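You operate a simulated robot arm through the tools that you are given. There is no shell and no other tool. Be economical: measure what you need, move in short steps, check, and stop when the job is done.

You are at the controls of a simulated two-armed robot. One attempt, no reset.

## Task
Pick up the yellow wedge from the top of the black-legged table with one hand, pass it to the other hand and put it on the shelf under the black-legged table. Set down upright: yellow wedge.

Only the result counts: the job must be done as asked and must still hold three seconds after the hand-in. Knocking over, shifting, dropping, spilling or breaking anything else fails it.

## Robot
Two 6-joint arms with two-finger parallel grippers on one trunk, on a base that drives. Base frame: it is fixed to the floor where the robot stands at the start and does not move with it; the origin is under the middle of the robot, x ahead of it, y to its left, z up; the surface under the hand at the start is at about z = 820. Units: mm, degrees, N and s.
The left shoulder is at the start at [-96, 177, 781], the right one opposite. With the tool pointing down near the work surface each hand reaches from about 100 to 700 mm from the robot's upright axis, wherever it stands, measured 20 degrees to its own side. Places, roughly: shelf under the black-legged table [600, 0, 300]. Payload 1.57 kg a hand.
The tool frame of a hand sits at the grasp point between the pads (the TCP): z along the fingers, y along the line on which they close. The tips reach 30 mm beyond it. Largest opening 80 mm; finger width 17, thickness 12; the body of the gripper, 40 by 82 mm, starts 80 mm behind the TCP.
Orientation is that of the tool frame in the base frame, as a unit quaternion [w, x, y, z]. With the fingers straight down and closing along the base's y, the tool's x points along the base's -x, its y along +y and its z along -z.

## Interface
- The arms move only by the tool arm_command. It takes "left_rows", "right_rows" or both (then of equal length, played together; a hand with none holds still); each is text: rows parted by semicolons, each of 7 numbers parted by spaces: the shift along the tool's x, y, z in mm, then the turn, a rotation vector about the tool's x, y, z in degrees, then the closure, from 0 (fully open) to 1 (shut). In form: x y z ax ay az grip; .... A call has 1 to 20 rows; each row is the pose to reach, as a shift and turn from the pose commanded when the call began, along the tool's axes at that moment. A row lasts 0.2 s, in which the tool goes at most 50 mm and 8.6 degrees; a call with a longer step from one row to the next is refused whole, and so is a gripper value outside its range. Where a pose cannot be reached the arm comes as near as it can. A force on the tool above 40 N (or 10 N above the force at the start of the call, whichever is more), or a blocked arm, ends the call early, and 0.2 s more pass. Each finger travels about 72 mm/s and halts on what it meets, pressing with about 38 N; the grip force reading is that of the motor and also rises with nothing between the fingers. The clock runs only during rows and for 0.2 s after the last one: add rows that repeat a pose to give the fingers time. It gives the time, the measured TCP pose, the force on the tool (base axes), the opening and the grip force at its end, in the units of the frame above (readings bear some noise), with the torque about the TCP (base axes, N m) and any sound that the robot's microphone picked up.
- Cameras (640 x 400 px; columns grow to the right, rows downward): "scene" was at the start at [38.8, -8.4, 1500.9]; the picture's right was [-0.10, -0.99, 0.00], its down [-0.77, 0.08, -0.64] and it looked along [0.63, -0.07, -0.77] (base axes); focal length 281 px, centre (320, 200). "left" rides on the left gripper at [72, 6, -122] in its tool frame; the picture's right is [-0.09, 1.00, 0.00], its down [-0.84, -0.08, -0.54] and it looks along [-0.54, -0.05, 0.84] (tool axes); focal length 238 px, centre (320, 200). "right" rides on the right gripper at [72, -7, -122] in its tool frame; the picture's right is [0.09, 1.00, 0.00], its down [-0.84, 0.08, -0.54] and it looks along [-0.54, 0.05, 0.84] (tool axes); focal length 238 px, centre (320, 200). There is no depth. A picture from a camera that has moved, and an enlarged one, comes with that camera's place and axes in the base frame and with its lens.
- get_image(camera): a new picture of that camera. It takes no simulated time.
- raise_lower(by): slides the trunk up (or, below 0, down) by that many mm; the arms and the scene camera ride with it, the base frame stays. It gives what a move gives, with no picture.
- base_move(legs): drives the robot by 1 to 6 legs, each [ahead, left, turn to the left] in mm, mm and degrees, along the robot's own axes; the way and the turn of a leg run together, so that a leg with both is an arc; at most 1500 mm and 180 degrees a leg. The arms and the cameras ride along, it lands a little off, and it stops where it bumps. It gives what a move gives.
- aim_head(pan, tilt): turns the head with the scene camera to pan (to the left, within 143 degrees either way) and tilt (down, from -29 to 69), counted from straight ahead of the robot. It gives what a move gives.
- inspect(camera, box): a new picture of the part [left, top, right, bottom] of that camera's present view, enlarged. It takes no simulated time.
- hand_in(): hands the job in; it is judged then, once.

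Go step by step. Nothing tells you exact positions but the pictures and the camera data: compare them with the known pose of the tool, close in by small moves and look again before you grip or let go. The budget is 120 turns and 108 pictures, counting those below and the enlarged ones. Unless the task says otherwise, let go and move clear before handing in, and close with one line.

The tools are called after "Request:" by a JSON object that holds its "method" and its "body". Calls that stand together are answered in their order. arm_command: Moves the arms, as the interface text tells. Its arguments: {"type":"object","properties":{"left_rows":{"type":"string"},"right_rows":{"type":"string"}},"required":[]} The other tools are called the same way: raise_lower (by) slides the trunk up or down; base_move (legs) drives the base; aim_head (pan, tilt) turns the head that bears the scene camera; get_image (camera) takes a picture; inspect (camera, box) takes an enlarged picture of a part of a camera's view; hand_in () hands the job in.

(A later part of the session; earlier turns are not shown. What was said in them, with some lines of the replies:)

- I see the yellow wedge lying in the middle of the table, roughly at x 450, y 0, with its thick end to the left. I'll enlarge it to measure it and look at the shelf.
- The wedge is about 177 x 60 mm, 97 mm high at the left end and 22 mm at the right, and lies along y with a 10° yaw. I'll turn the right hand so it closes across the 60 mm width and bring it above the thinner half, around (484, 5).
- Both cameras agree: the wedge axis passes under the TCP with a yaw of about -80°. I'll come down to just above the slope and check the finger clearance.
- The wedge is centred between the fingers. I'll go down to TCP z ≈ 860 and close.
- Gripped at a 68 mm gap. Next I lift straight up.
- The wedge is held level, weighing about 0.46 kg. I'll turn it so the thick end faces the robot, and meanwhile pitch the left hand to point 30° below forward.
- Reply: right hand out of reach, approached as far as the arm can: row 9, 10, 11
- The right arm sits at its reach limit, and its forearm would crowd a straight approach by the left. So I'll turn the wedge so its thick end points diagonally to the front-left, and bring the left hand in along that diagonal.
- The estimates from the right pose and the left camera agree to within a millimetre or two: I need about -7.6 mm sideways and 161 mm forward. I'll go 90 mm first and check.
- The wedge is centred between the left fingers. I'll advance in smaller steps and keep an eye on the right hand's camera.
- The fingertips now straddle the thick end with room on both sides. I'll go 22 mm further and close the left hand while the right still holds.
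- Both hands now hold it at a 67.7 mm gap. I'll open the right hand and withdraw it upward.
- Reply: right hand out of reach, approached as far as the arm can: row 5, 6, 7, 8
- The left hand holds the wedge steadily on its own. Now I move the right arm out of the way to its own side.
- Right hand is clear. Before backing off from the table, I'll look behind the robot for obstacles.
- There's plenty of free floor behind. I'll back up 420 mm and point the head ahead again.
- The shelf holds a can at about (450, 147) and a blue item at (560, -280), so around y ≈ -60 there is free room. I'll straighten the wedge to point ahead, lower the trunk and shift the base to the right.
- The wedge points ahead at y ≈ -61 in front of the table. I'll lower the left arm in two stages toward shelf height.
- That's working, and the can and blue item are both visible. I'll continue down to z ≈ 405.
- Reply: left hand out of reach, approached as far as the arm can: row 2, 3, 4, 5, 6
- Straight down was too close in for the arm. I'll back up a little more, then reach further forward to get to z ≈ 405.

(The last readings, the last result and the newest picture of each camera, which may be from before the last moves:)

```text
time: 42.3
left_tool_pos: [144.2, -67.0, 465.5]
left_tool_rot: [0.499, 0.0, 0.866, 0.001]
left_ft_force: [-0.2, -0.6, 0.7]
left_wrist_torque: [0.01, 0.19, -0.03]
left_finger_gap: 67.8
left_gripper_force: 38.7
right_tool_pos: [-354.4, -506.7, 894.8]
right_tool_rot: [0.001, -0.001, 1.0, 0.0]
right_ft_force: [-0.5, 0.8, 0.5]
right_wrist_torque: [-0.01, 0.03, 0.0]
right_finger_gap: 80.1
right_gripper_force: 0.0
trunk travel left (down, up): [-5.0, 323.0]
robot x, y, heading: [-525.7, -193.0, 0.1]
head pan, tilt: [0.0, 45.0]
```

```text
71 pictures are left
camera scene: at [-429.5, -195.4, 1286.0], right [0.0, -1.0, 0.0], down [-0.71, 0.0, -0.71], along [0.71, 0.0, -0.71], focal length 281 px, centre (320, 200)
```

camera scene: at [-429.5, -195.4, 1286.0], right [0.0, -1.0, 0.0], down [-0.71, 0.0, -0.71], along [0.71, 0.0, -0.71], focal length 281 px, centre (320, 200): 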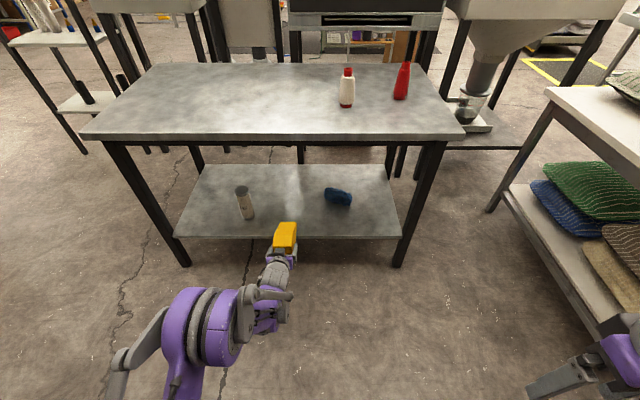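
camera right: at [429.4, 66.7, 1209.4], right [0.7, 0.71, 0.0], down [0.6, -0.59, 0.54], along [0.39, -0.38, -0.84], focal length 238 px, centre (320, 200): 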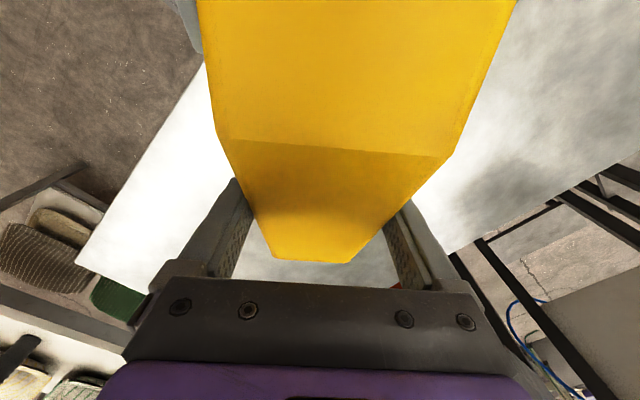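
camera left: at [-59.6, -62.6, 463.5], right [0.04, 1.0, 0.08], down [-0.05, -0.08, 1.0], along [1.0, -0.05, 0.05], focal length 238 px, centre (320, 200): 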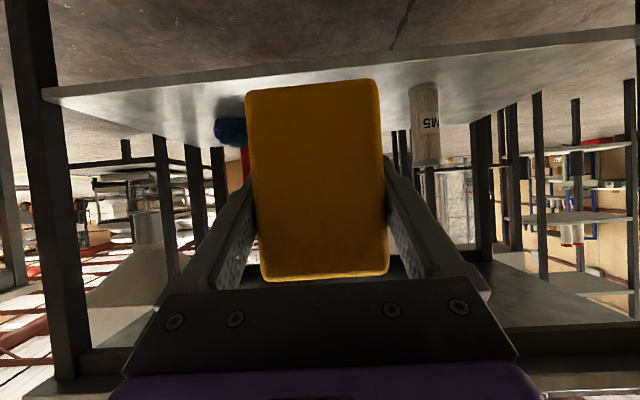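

Now at a long reach (144, -67, 465) without complaint. I'll go down 62 mm.

Request:
{"method": "arm_command", "body": {"left_rows": "18 0 10.3 0 0 0 1; 36 0 20.6 0 0 0 1; 54 0 31 0 0 0 1; 54 0 31 0 0 0 1"}}

Request:
{"method": "get_image", "body": {"camera": "left"}}

Request:
{"method": "get_image", "body": {"camera": "scene"}}

```text
time: 43.3
left_tool_pos: [144.8, -68.8, 400.7]
left_tool_rot: [0.5, -0.001, 0.866, 0.001]
left_ft_force: [-0.1, 0.0, -1.1]
left_wrist_torque: [0.01, 0.25, 0.01]
left_finger_gap: 67.9
left_gripper_force: 37.8
right_tool_pos: [-354.5, -504.2, 894.3]
right_tool_rot: [0.0, -0.001, 1.0, 0.0]
right_ft_force: [0.4, -0.5, 0.3]
right_wrist_torque: [-0.01, 0.01, 0.0]
right_finger_gap: 80.0
right_gripper_force: 0.2
trunk travel left (down, up): [-5.0, 323.0]
robot x, y, heading: [-521.2, -194.0, 0.1]
head pan, tilt: [0.0, 45.0]
```

```text
70 pictures are left
camera left: at [2.4, -62.2, 399.8], right [0.04, 1.0, 0.08], down [-0.05, -0.08, 1.0], along [1.0, -0.05, 0.05], focal length 238 px, centre (320, 200)
```

left: 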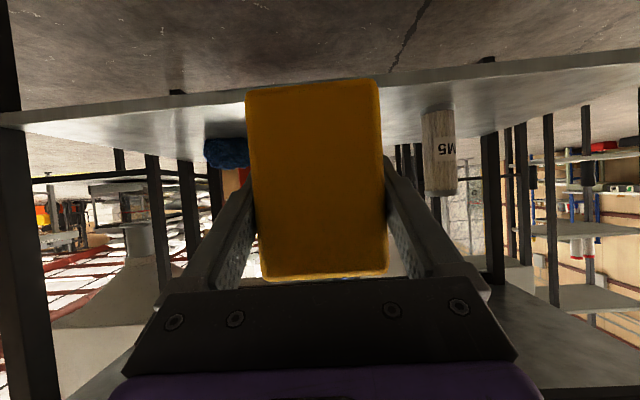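

```text
69 pictures are left
camera scene: at [-429.5, -195.4, 1286.0], right [0.0, -1.0, 0.0], down [-0.71, 0.0, -0.71], along [0.71, 0.0, -0.71], focal length 281 px, centre (320, 200)
```

scene: 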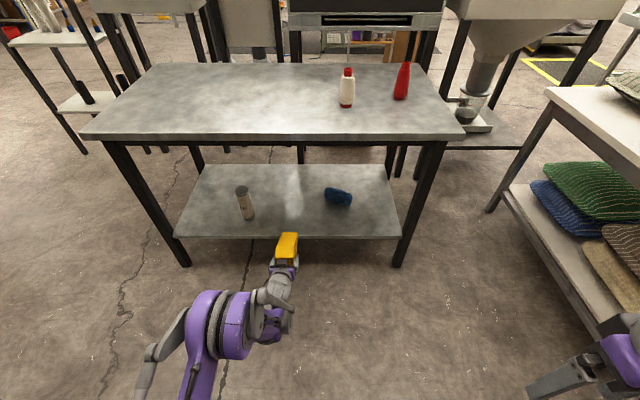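

The wedge bottom is now at about z 345. I'll enlarge the left view to find the shelf's real height before inserting.

Request:
{"method": "inspect", "body": {"camera": "left", "box": [400, 30, 640, 180]}}

Request:
{"method": "inspect", "body": {"camera": "scene", "box": [160, 160, 420, 290]}}

```text
2.67 times, centred on (520, 105) of left
camera zoom: at [2.4, -62.2, 399.8], right [0.04, 1.0, 0.08], down [-0.05, -0.08, 1.0], along [1.0, -0.05, 0.05], focal length 636 px, centre (-213, 453)
```

zoom: 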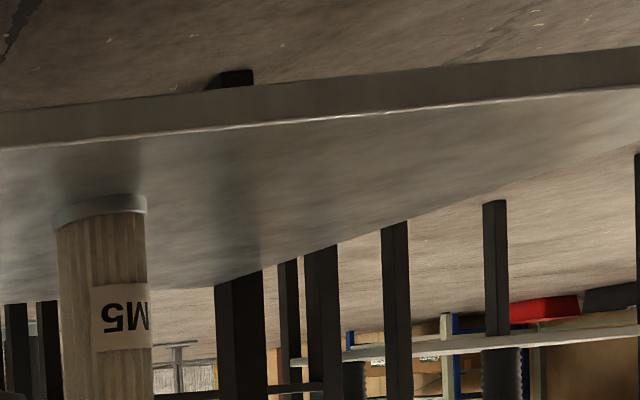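

```text
2.46 times, centred on (290, 225) of scene
camera zoom: at [-429.5, -195.4, 1286.0], right [0.0, -1.0, 0.0], down [-0.71, 0.0, -0.71], along [0.71, 0.0, -0.71], focal length 692 px, centre (394, 138)
```

zoom: 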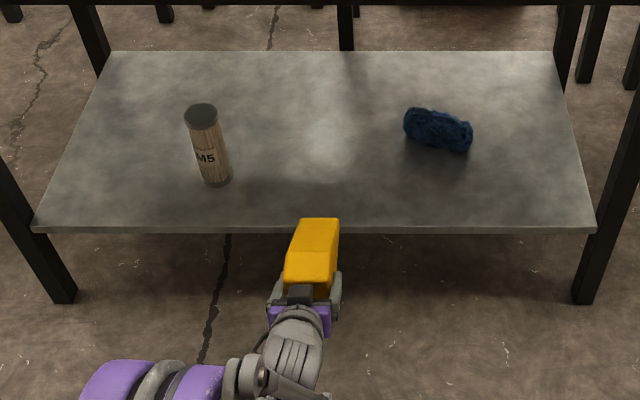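

The shelf surface looks nearer z ≈ 265 with its front edge at x ≈ 360, and the lane at y ≈ -68 is free by over 100 mm on both sides. I'll drive forward 315 mm with the wedge about 80 mm above the shelf.

Request:
{"method": "base_move", "body": {"legs": [[315, 0, 0]]}}

Request:
{"method": "get_image", "body": {"camera": "left"}}

Request:
{"method": "get_image", "body": {"camera": "scene"}}

```text
time: 45.5
left_tool_pos: [459.0, -68.8, 400.3]
left_tool_rot: [0.498, 0.0, 0.867, 0.0]
left_ft_force: [0.0, -1.0, -0.5]
left_wrist_torque: [0.02, 0.23, -0.01]
left_finger_gap: 67.8
left_gripper_force: 37.9
right_tool_pos: [-40.1, -505.5, 894.7]
right_tool_rot: [0.0, 0.0, 1.0, 0.0]
right_ft_force: [0.3, -0.3, -0.6]
right_wrist_torque: [-0.01, -0.01, -0.01]
right_finger_gap: 80.0
right_gripper_force: 0.1
trunk travel left (down, up): [-5.0, 323.0]
robot x, y, heading: [-208.5, -197.0, 0.1]
head pan, tilt: [0.0, 45.0]
```

```text
66 pictures are left
camera left: at [318.4, -63.2, 399.9], right [0.05, 1.0, 0.08], down [-0.05, -0.08, 1.0], along [1.0, -0.05, 0.04], focal length 238 px, centre (320, 200)
```

left: 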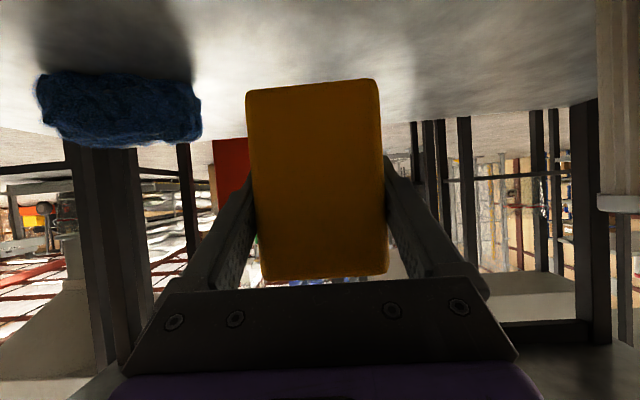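

```text
65 pictures are left
camera scene: at [-113.6, -195.5, 1286.0], right [0.0, -1.0, 0.0], down [-0.71, 0.0, -0.71], along [0.71, 0.0, -0.71], focal length 281 px, centre (320, 200)
```

scene: 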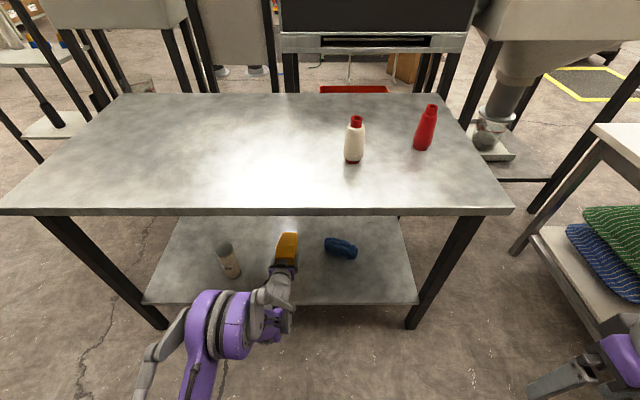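

The wedge is over the shelf in open space. I'll lower gradually, with the force guard watching for contact.

Request:
{"method": "arm_command", "body": {"left_rows": "13 0 7.5 0 0 0 1; 26 0 15 0 0 0 1; 39 0 22.5 0 0 0 1; 39 0 22.5 0 0 0 1"}}

Request:
{"method": "inspect", "body": {"camera": "scene", "box": [200, 200, 360, 300]}}

Request:
{"method": "get_image", "body": {"camera": "left"}}

```text
time: 46.5
left_tool_pos: [459.6, -71.0, 354.3]
left_tool_rot: [0.499, 0.0, 0.867, 0.001]
left_ft_force: [0.2, 0.4, -0.4]
left_wrist_torque: [-0.02, 0.22, 0.0]
left_finger_gap: 67.7
left_gripper_force: 38.3
right_tool_pos: [-40.4, -505.3, 895.3]
right_tool_rot: [0.0, 0.0, 1.0, 0.0]
right_ft_force: [-0.7, 0.0, -0.5]
right_wrist_torque: [0.01, 0.0, 0.02]
right_finger_gap: 79.9
right_gripper_force: 0.0
trunk travel left (down, up): [-5.0, 323.0]
robot x, y, heading: [-205.2, -193.9, -0.4]
head pan, tilt: [0.0, 45.0]
```

```text
4.00 times, centred on (280, 250) of scene
camera zoom: at [-114.0, -195.5, 1286.0], right [0.0, -1.0, 0.0], down [-0.71, 0.0, -0.71], along [0.71, 0.0, -0.71], focal length 1124 px, centre (480, 0)
```

zoom: 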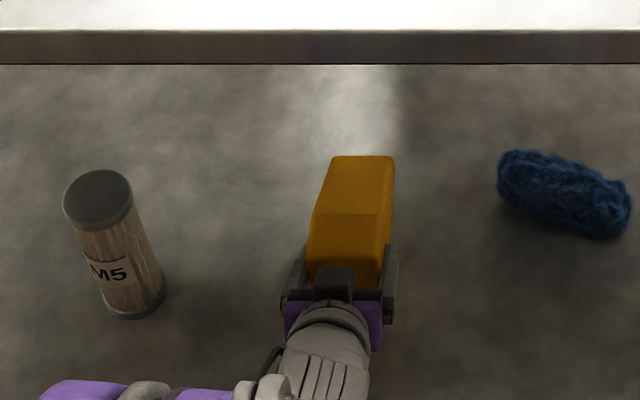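

```text
63 pictures are left
camera left: at [317.8, -63.8, 354.3], right [0.05, 1.0, 0.08], down [-0.05, -0.08, 1.0], along [1.0, -0.05, 0.05], focal length 238 px, centre (320, 200)
```

left: 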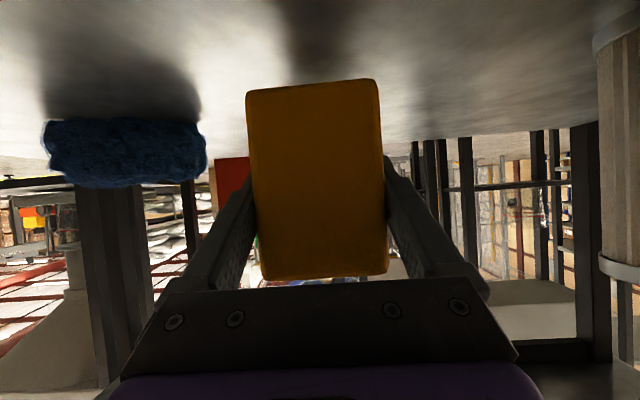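

Still no contact, with the wedge bottom at about z 298. I'll continue in 3 mm rows.

Request:
{"method": "arm_command", "body": {"left_rows": "2.6 0 1.5 0 0 0 1; 5.2 0 3 0 0 0 1; 7.8 0 4.5 0 0 0 1; 10.4 0 6 0 0 0 1; 13 0 7.5 0 0 0 1; 15.6 0 9 0 0 0 1; 18.2 0 10.5 0 0 0 1; 18.2 0 10.5 0 0 0 1"}}

Request:
{"method": "inspect", "body": {"camera": "left", "box": [200, 40, 440, 190]}}

```text
time: 48.2
left_tool_pos: [460.5, -70.4, 334.2]
left_tool_rot: [0.499, 0.0, 0.866, 0.001]
left_ft_force: [-0.6, -0.1, -0.3]
left_wrist_torque: [0.04, 0.25, 0.01]
left_finger_gap: 67.9
left_gripper_force: 37.7
right_tool_pos: [-39.9, -504.8, 894.2]
right_tool_rot: [0.0, 0.0, 1.0, 0.0]
right_ft_force: [1.3, 0.7, 0.2]
right_wrist_torque: [0.01, 0.01, -0.02]
right_finger_gap: 80.2
right_gripper_force: 0.0
trunk travel left (down, up): [-5.0, 323.0]
robot x, y, heading: [-207.8, -196.0, -0.4]
head pan, tilt: [0.0, 45.0]
```

```text
2.67 times, centred on (320, 115) of left
camera zoom: at [318.4, -63.0, 333.5], right [0.05, 1.0, 0.08], down [-0.05, -0.08, 1.0], along [1.0, -0.05, 0.05], focal length 636 px, centre (320, 427)
```

zoom: 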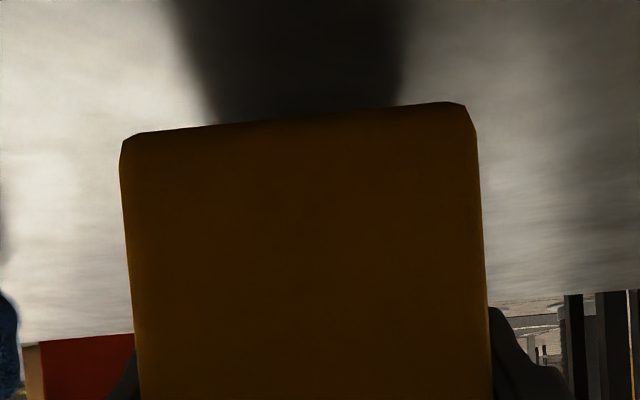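

Still free at a bottom height of about 278 mm. I'll keep lowering in 2 mm rows.

Request:
{"method": "arm_command", "body": {"left_rows": "1.73 0 1 0 0 0 1; 3.46 0 2 0 0 0 1; 5.2 0 3 0 0 0 1; 6.93 0 4 0 0 0 1; 8.66 0 5 0 0 0 1; 10.4 0 6 0 0 0 1; 12.1 0 7 0 0 0 1; 12.1 0 7 0 0 0 1"}}

Request:
{"method": "inspect", "body": {"camera": "left", "box": [200, 40, 440, 190]}}

```text
time: 50.0
left_tool_pos: [459.9, -69.6, 321.4]
left_tool_rot: [0.5, 0.001, 0.866, 0.0]
left_ft_force: [-0.2, -0.1, -0.3]
left_wrist_torque: [-0.02, 0.25, 0.02]
left_finger_gap: 67.9
left_gripper_force: 38.1
right_tool_pos: [-39.6, -504.8, 895.6]
right_tool_rot: [0.0, -0.001, 1.0, 0.0]
right_ft_force: [-0.4, -0.4, 0.0]
right_wrist_torque: [-0.01, -0.02, 0.01]
right_finger_gap: 80.2
right_gripper_force: 0.0
trunk travel left (down, up): [-5.0, 323.0]
robot x, y, heading: [-207.5, -194.4, 0.0]
head pan, tilt: [0.0, 45.0]
```

```text
2.67 times, centred on (320, 115) of left
camera zoom: at [318.3, -62.5, 319.8], right [0.05, 1.0, 0.08], down [-0.05, -0.08, 1.0], along [1.0, -0.05, 0.05], focal length 636 px, centre (320, 427)
```

zoom: 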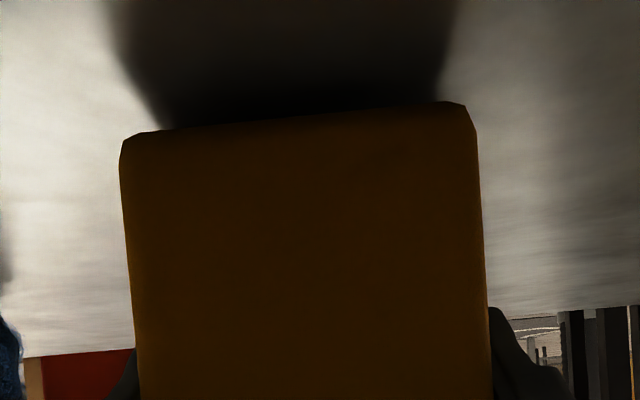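

The shadow is closing in on the wedge base, so contact is near. I'll use 1.5 mm rows.

Request:
{"method": "arm_command", "body": {"left_rows": "1.3 0 0.75 0 0 0 1; 2.6 0 1.5 0 0 0 1; 3.9 0 2.25 0 0 0 1; 5.2 0 3 0 0 0 1; 5.2 0 3 0 0 0 1"}}

Request:
{"method": "inspect", "body": {"camera": "left", "box": [200, 40, 440, 190]}}

```text
time: 51.2
left_tool_pos: [459.6, -70.8, 316.3]
left_tool_rot: [0.5, 0.001, 0.866, 0.0]
left_ft_force: [-13.1, 3.3, 12.9]
left_wrist_torque: [0.0, -1.83, 0.35]
left_finger_gap: 67.8
left_gripper_force: 37.9
right_tool_pos: [-41.9, -505.5, 894.6]
right_tool_rot: [0.0, 0.0, 1.0, 0.0]
right_ft_force: [0.0, -0.3, -0.3]
right_wrist_torque: [0.01, -0.04, 0.01]
right_finger_gap: 80.0
right_gripper_force: 0.0
trunk travel left (down, up): [-5.0, 323.0]
robot x, y, heading: [-202.6, -195.1, -0.1]
head pan, tilt: [0.0, 45.0]
```

```text
2.67 times, centred on (320, 115) of left
camera zoom: at [317.7, -63.3, 315.0], right [0.05, 1.0, 0.08], down [-0.05, -0.08, 1.0], along [1.0, -0.05, 0.05], focal length 636 px, centre (320, 427)
```

zoom: 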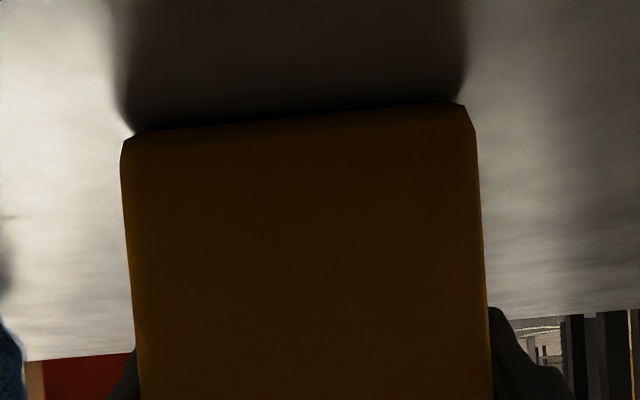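

Contact: 13 N upward at the thin end, so the wedge sits on the shelf. I'll ease off slightly and open the left hand gradually.

Request:
{"method": "arm_command", "body": {"left_rows": "-0.5 0 -0.3 0 0 0 1; -0.5 0 -0.3 0 0 0 0.5; -0.5 0 -0.3 0 0 0 0.2; -0.5 0 -0.3 0 0 0 0; -0.5 0 -0.3 0 0 0 0"}}

Request:
{"method": "get_image", "body": {"camera": "left"}}

Request:
{"method": "inspect", "body": {"camera": "scene", "box": [200, 200, 360, 300]}}

```text
time: 52.5
left_tool_pos: [459.2, -71.0, 315.7]
left_tool_rot: [0.5, 0.0, 0.866, 0.0]
left_ft_force: [0.1, -0.2, 0.0]
left_wrist_torque: [0.02, 0.01, -0.05]
left_finger_gap: 80.0
left_gripper_force: 0.0
right_tool_pos: [-40.0, -506.0, 894.7]
right_tool_rot: [0.0, 0.0, 1.0, 0.0]
right_ft_force: [-0.5, -0.2, -0.3]
right_wrist_torque: [0.01, 0.0, 0.0]
right_finger_gap: 80.3
right_gripper_force: 0.0
trunk travel left (down, up): [-5.0, 323.0]
robot x, y, heading: [-210.1, -197.7, -0.2]
head pan, tilt: [0.0, 45.0]
```

```text
59 pictures are left
camera left: at [318.2, -63.8, 314.6], right [0.05, 1.0, 0.08], down [-0.05, -0.08, 1.0], along [1.0, -0.05, 0.05], focal length 238 px, centre (320, 200)
```

left: 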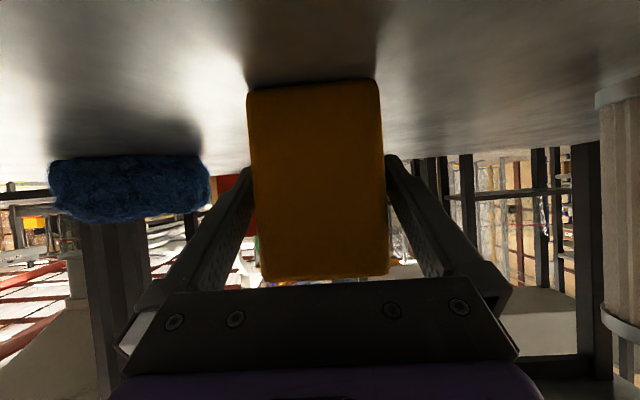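

```text
4.00 times, centred on (280, 250) of scene
camera zoom: at [-114.4, -195.6, 1286.0], right [0.0, -1.0, 0.0], down [-0.71, 0.0, -0.71], along [0.71, 0.0, -0.71], focal length 1124 px, centre (480, 0)
```

zoom: 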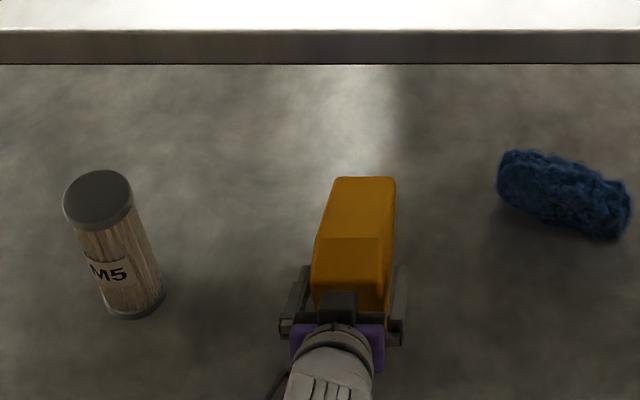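

The wedge rests on the shelf and the fingers are clear on both sides. I'll withdraw straight back along the tool axis.

Request:
{"method": "arm_command", "body": {"left_rows": "0 0 -12 0 0 0 0; 0 0 -26 0 0 0 0; 0 0 -45 0 0 0 0; 0 0 -70 0 0 0 0; 0 0 -95 0 0 0 0; 0 0 -110 0 0 0 0; 0 0 -110 0 0 0 0"}}

Request:
{"method": "get_image", "body": {"camera": "left"}}

```text
time: 54.0
left_tool_pos: [364.6, -69.3, 371.8]
left_tool_rot: [0.499, 0.0, 0.866, 0.001]
left_ft_force: [-1.1, 0.5, 0.5]
left_wrist_torque: [-0.02, 0.0, 0.01]
left_finger_gap: 79.9
left_gripper_force: 0.0
right_tool_pos: [-39.4, -505.5, 893.7]
right_tool_rot: [0.0, 0.0, 1.0, 0.0]
right_ft_force: [-0.5, 0.3, -0.4]
right_wrist_torque: [-0.02, 0.03, -0.01]
right_finger_gap: 80.1
right_gripper_force: 0.1
trunk travel left (down, up): [-5.0, 323.0]
robot x, y, heading: [-208.5, -194.8, -0.1]
head pan, tilt: [0.0, 45.0]
```

```text
57 pictures are left
camera left: at [223.1, -63.2, 370.8], right [0.05, 1.0, 0.08], down [-0.05, -0.08, 1.0], along [1.0, -0.05, 0.05], focal length 238 px, centre (320, 200)
```

left: 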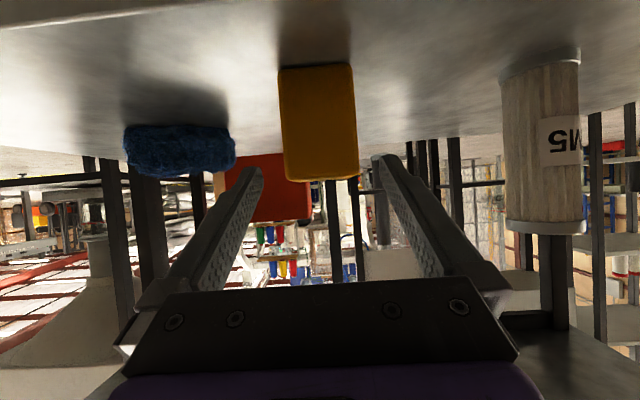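

The wedge stands upright and clear of the hand. I'll back the base away and take a last look.

Request:
{"method": "base_move", "body": {"legs": [[-250, 0, 0]]}}

Request:
{"method": "get_image", "body": {"camera": "scene"}}

Request:
{"method": "inspect", "body": {"camera": "scene", "box": [170, 130, 430, 280]}}

```text
time: 55.9
left_tool_pos: [115.9, -67.8, 370.9]
left_tool_rot: [0.5, 0.001, 0.866, 0.0]
left_ft_force: [-0.4, -0.2, -0.5]
left_wrist_torque: [0.0, -0.03, 0.01]
left_finger_gap: 79.9
left_gripper_force: 0.0
right_tool_pos: [-289.0, -505.2, 894.5]
right_tool_rot: [0.0, 0.001, 1.0, 0.0]
right_ft_force: [-0.2, 0.2, -0.3]
right_wrist_torque: [0.0, 0.01, 0.01]
right_finger_gap: 80.0
right_gripper_force: 0.2
trunk travel left (down, up): [-5.0, 323.0]
robot x, y, heading: [-459.2, -194.3, 0.2]
head pan, tilt: [0.0, 45.0]
```

```text
56 pictures are left
camera scene: at [-363.6, -195.4, 1286.0], right [0.0, -1.0, 0.0], down [-0.71, 0.0, -0.71], along [0.71, 0.0, -0.71], focal length 281 px, centre (320, 200)
```

scene: 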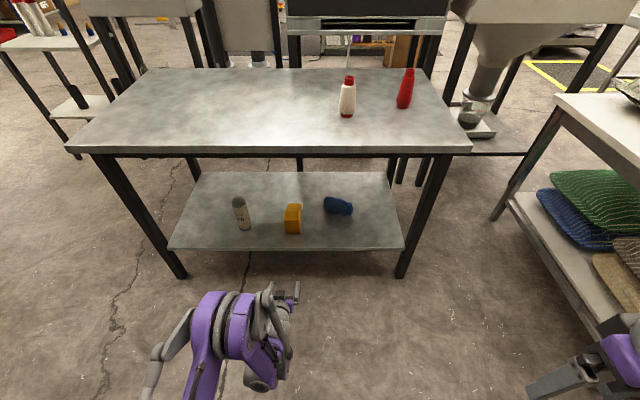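

```text
2.46 times, centred on (300, 205) of scene
camera zoom: at [-363.6, -195.4, 1286.0], right [0.0, -1.0, 0.0], down [-0.71, 0.0, -0.71], along [0.71, 0.0, -0.71], focal length 692 px, centre (369, 188)
```

zoom: 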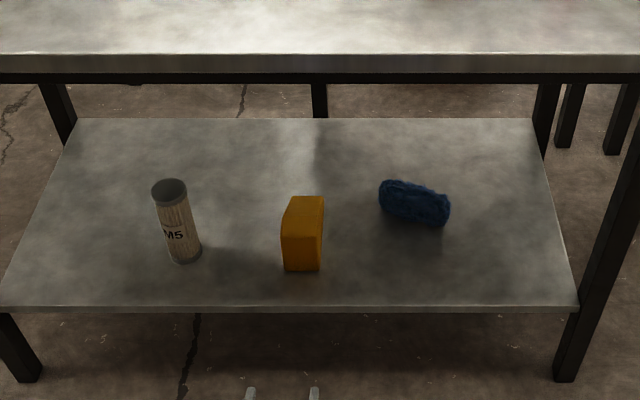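

The wedge stands upright on the shelf, fully inside the front edge, and nothing else has moved. Both hands are empty and clear, so I'm handing in.

Request:
{"method": "hand_in", "body": {}}

```text
The job is handed in.
```

I picked up the yellow wedge with the right hand, passed it to the left, and set it upright on the shelf under the black-legged table; nothing else was moved.
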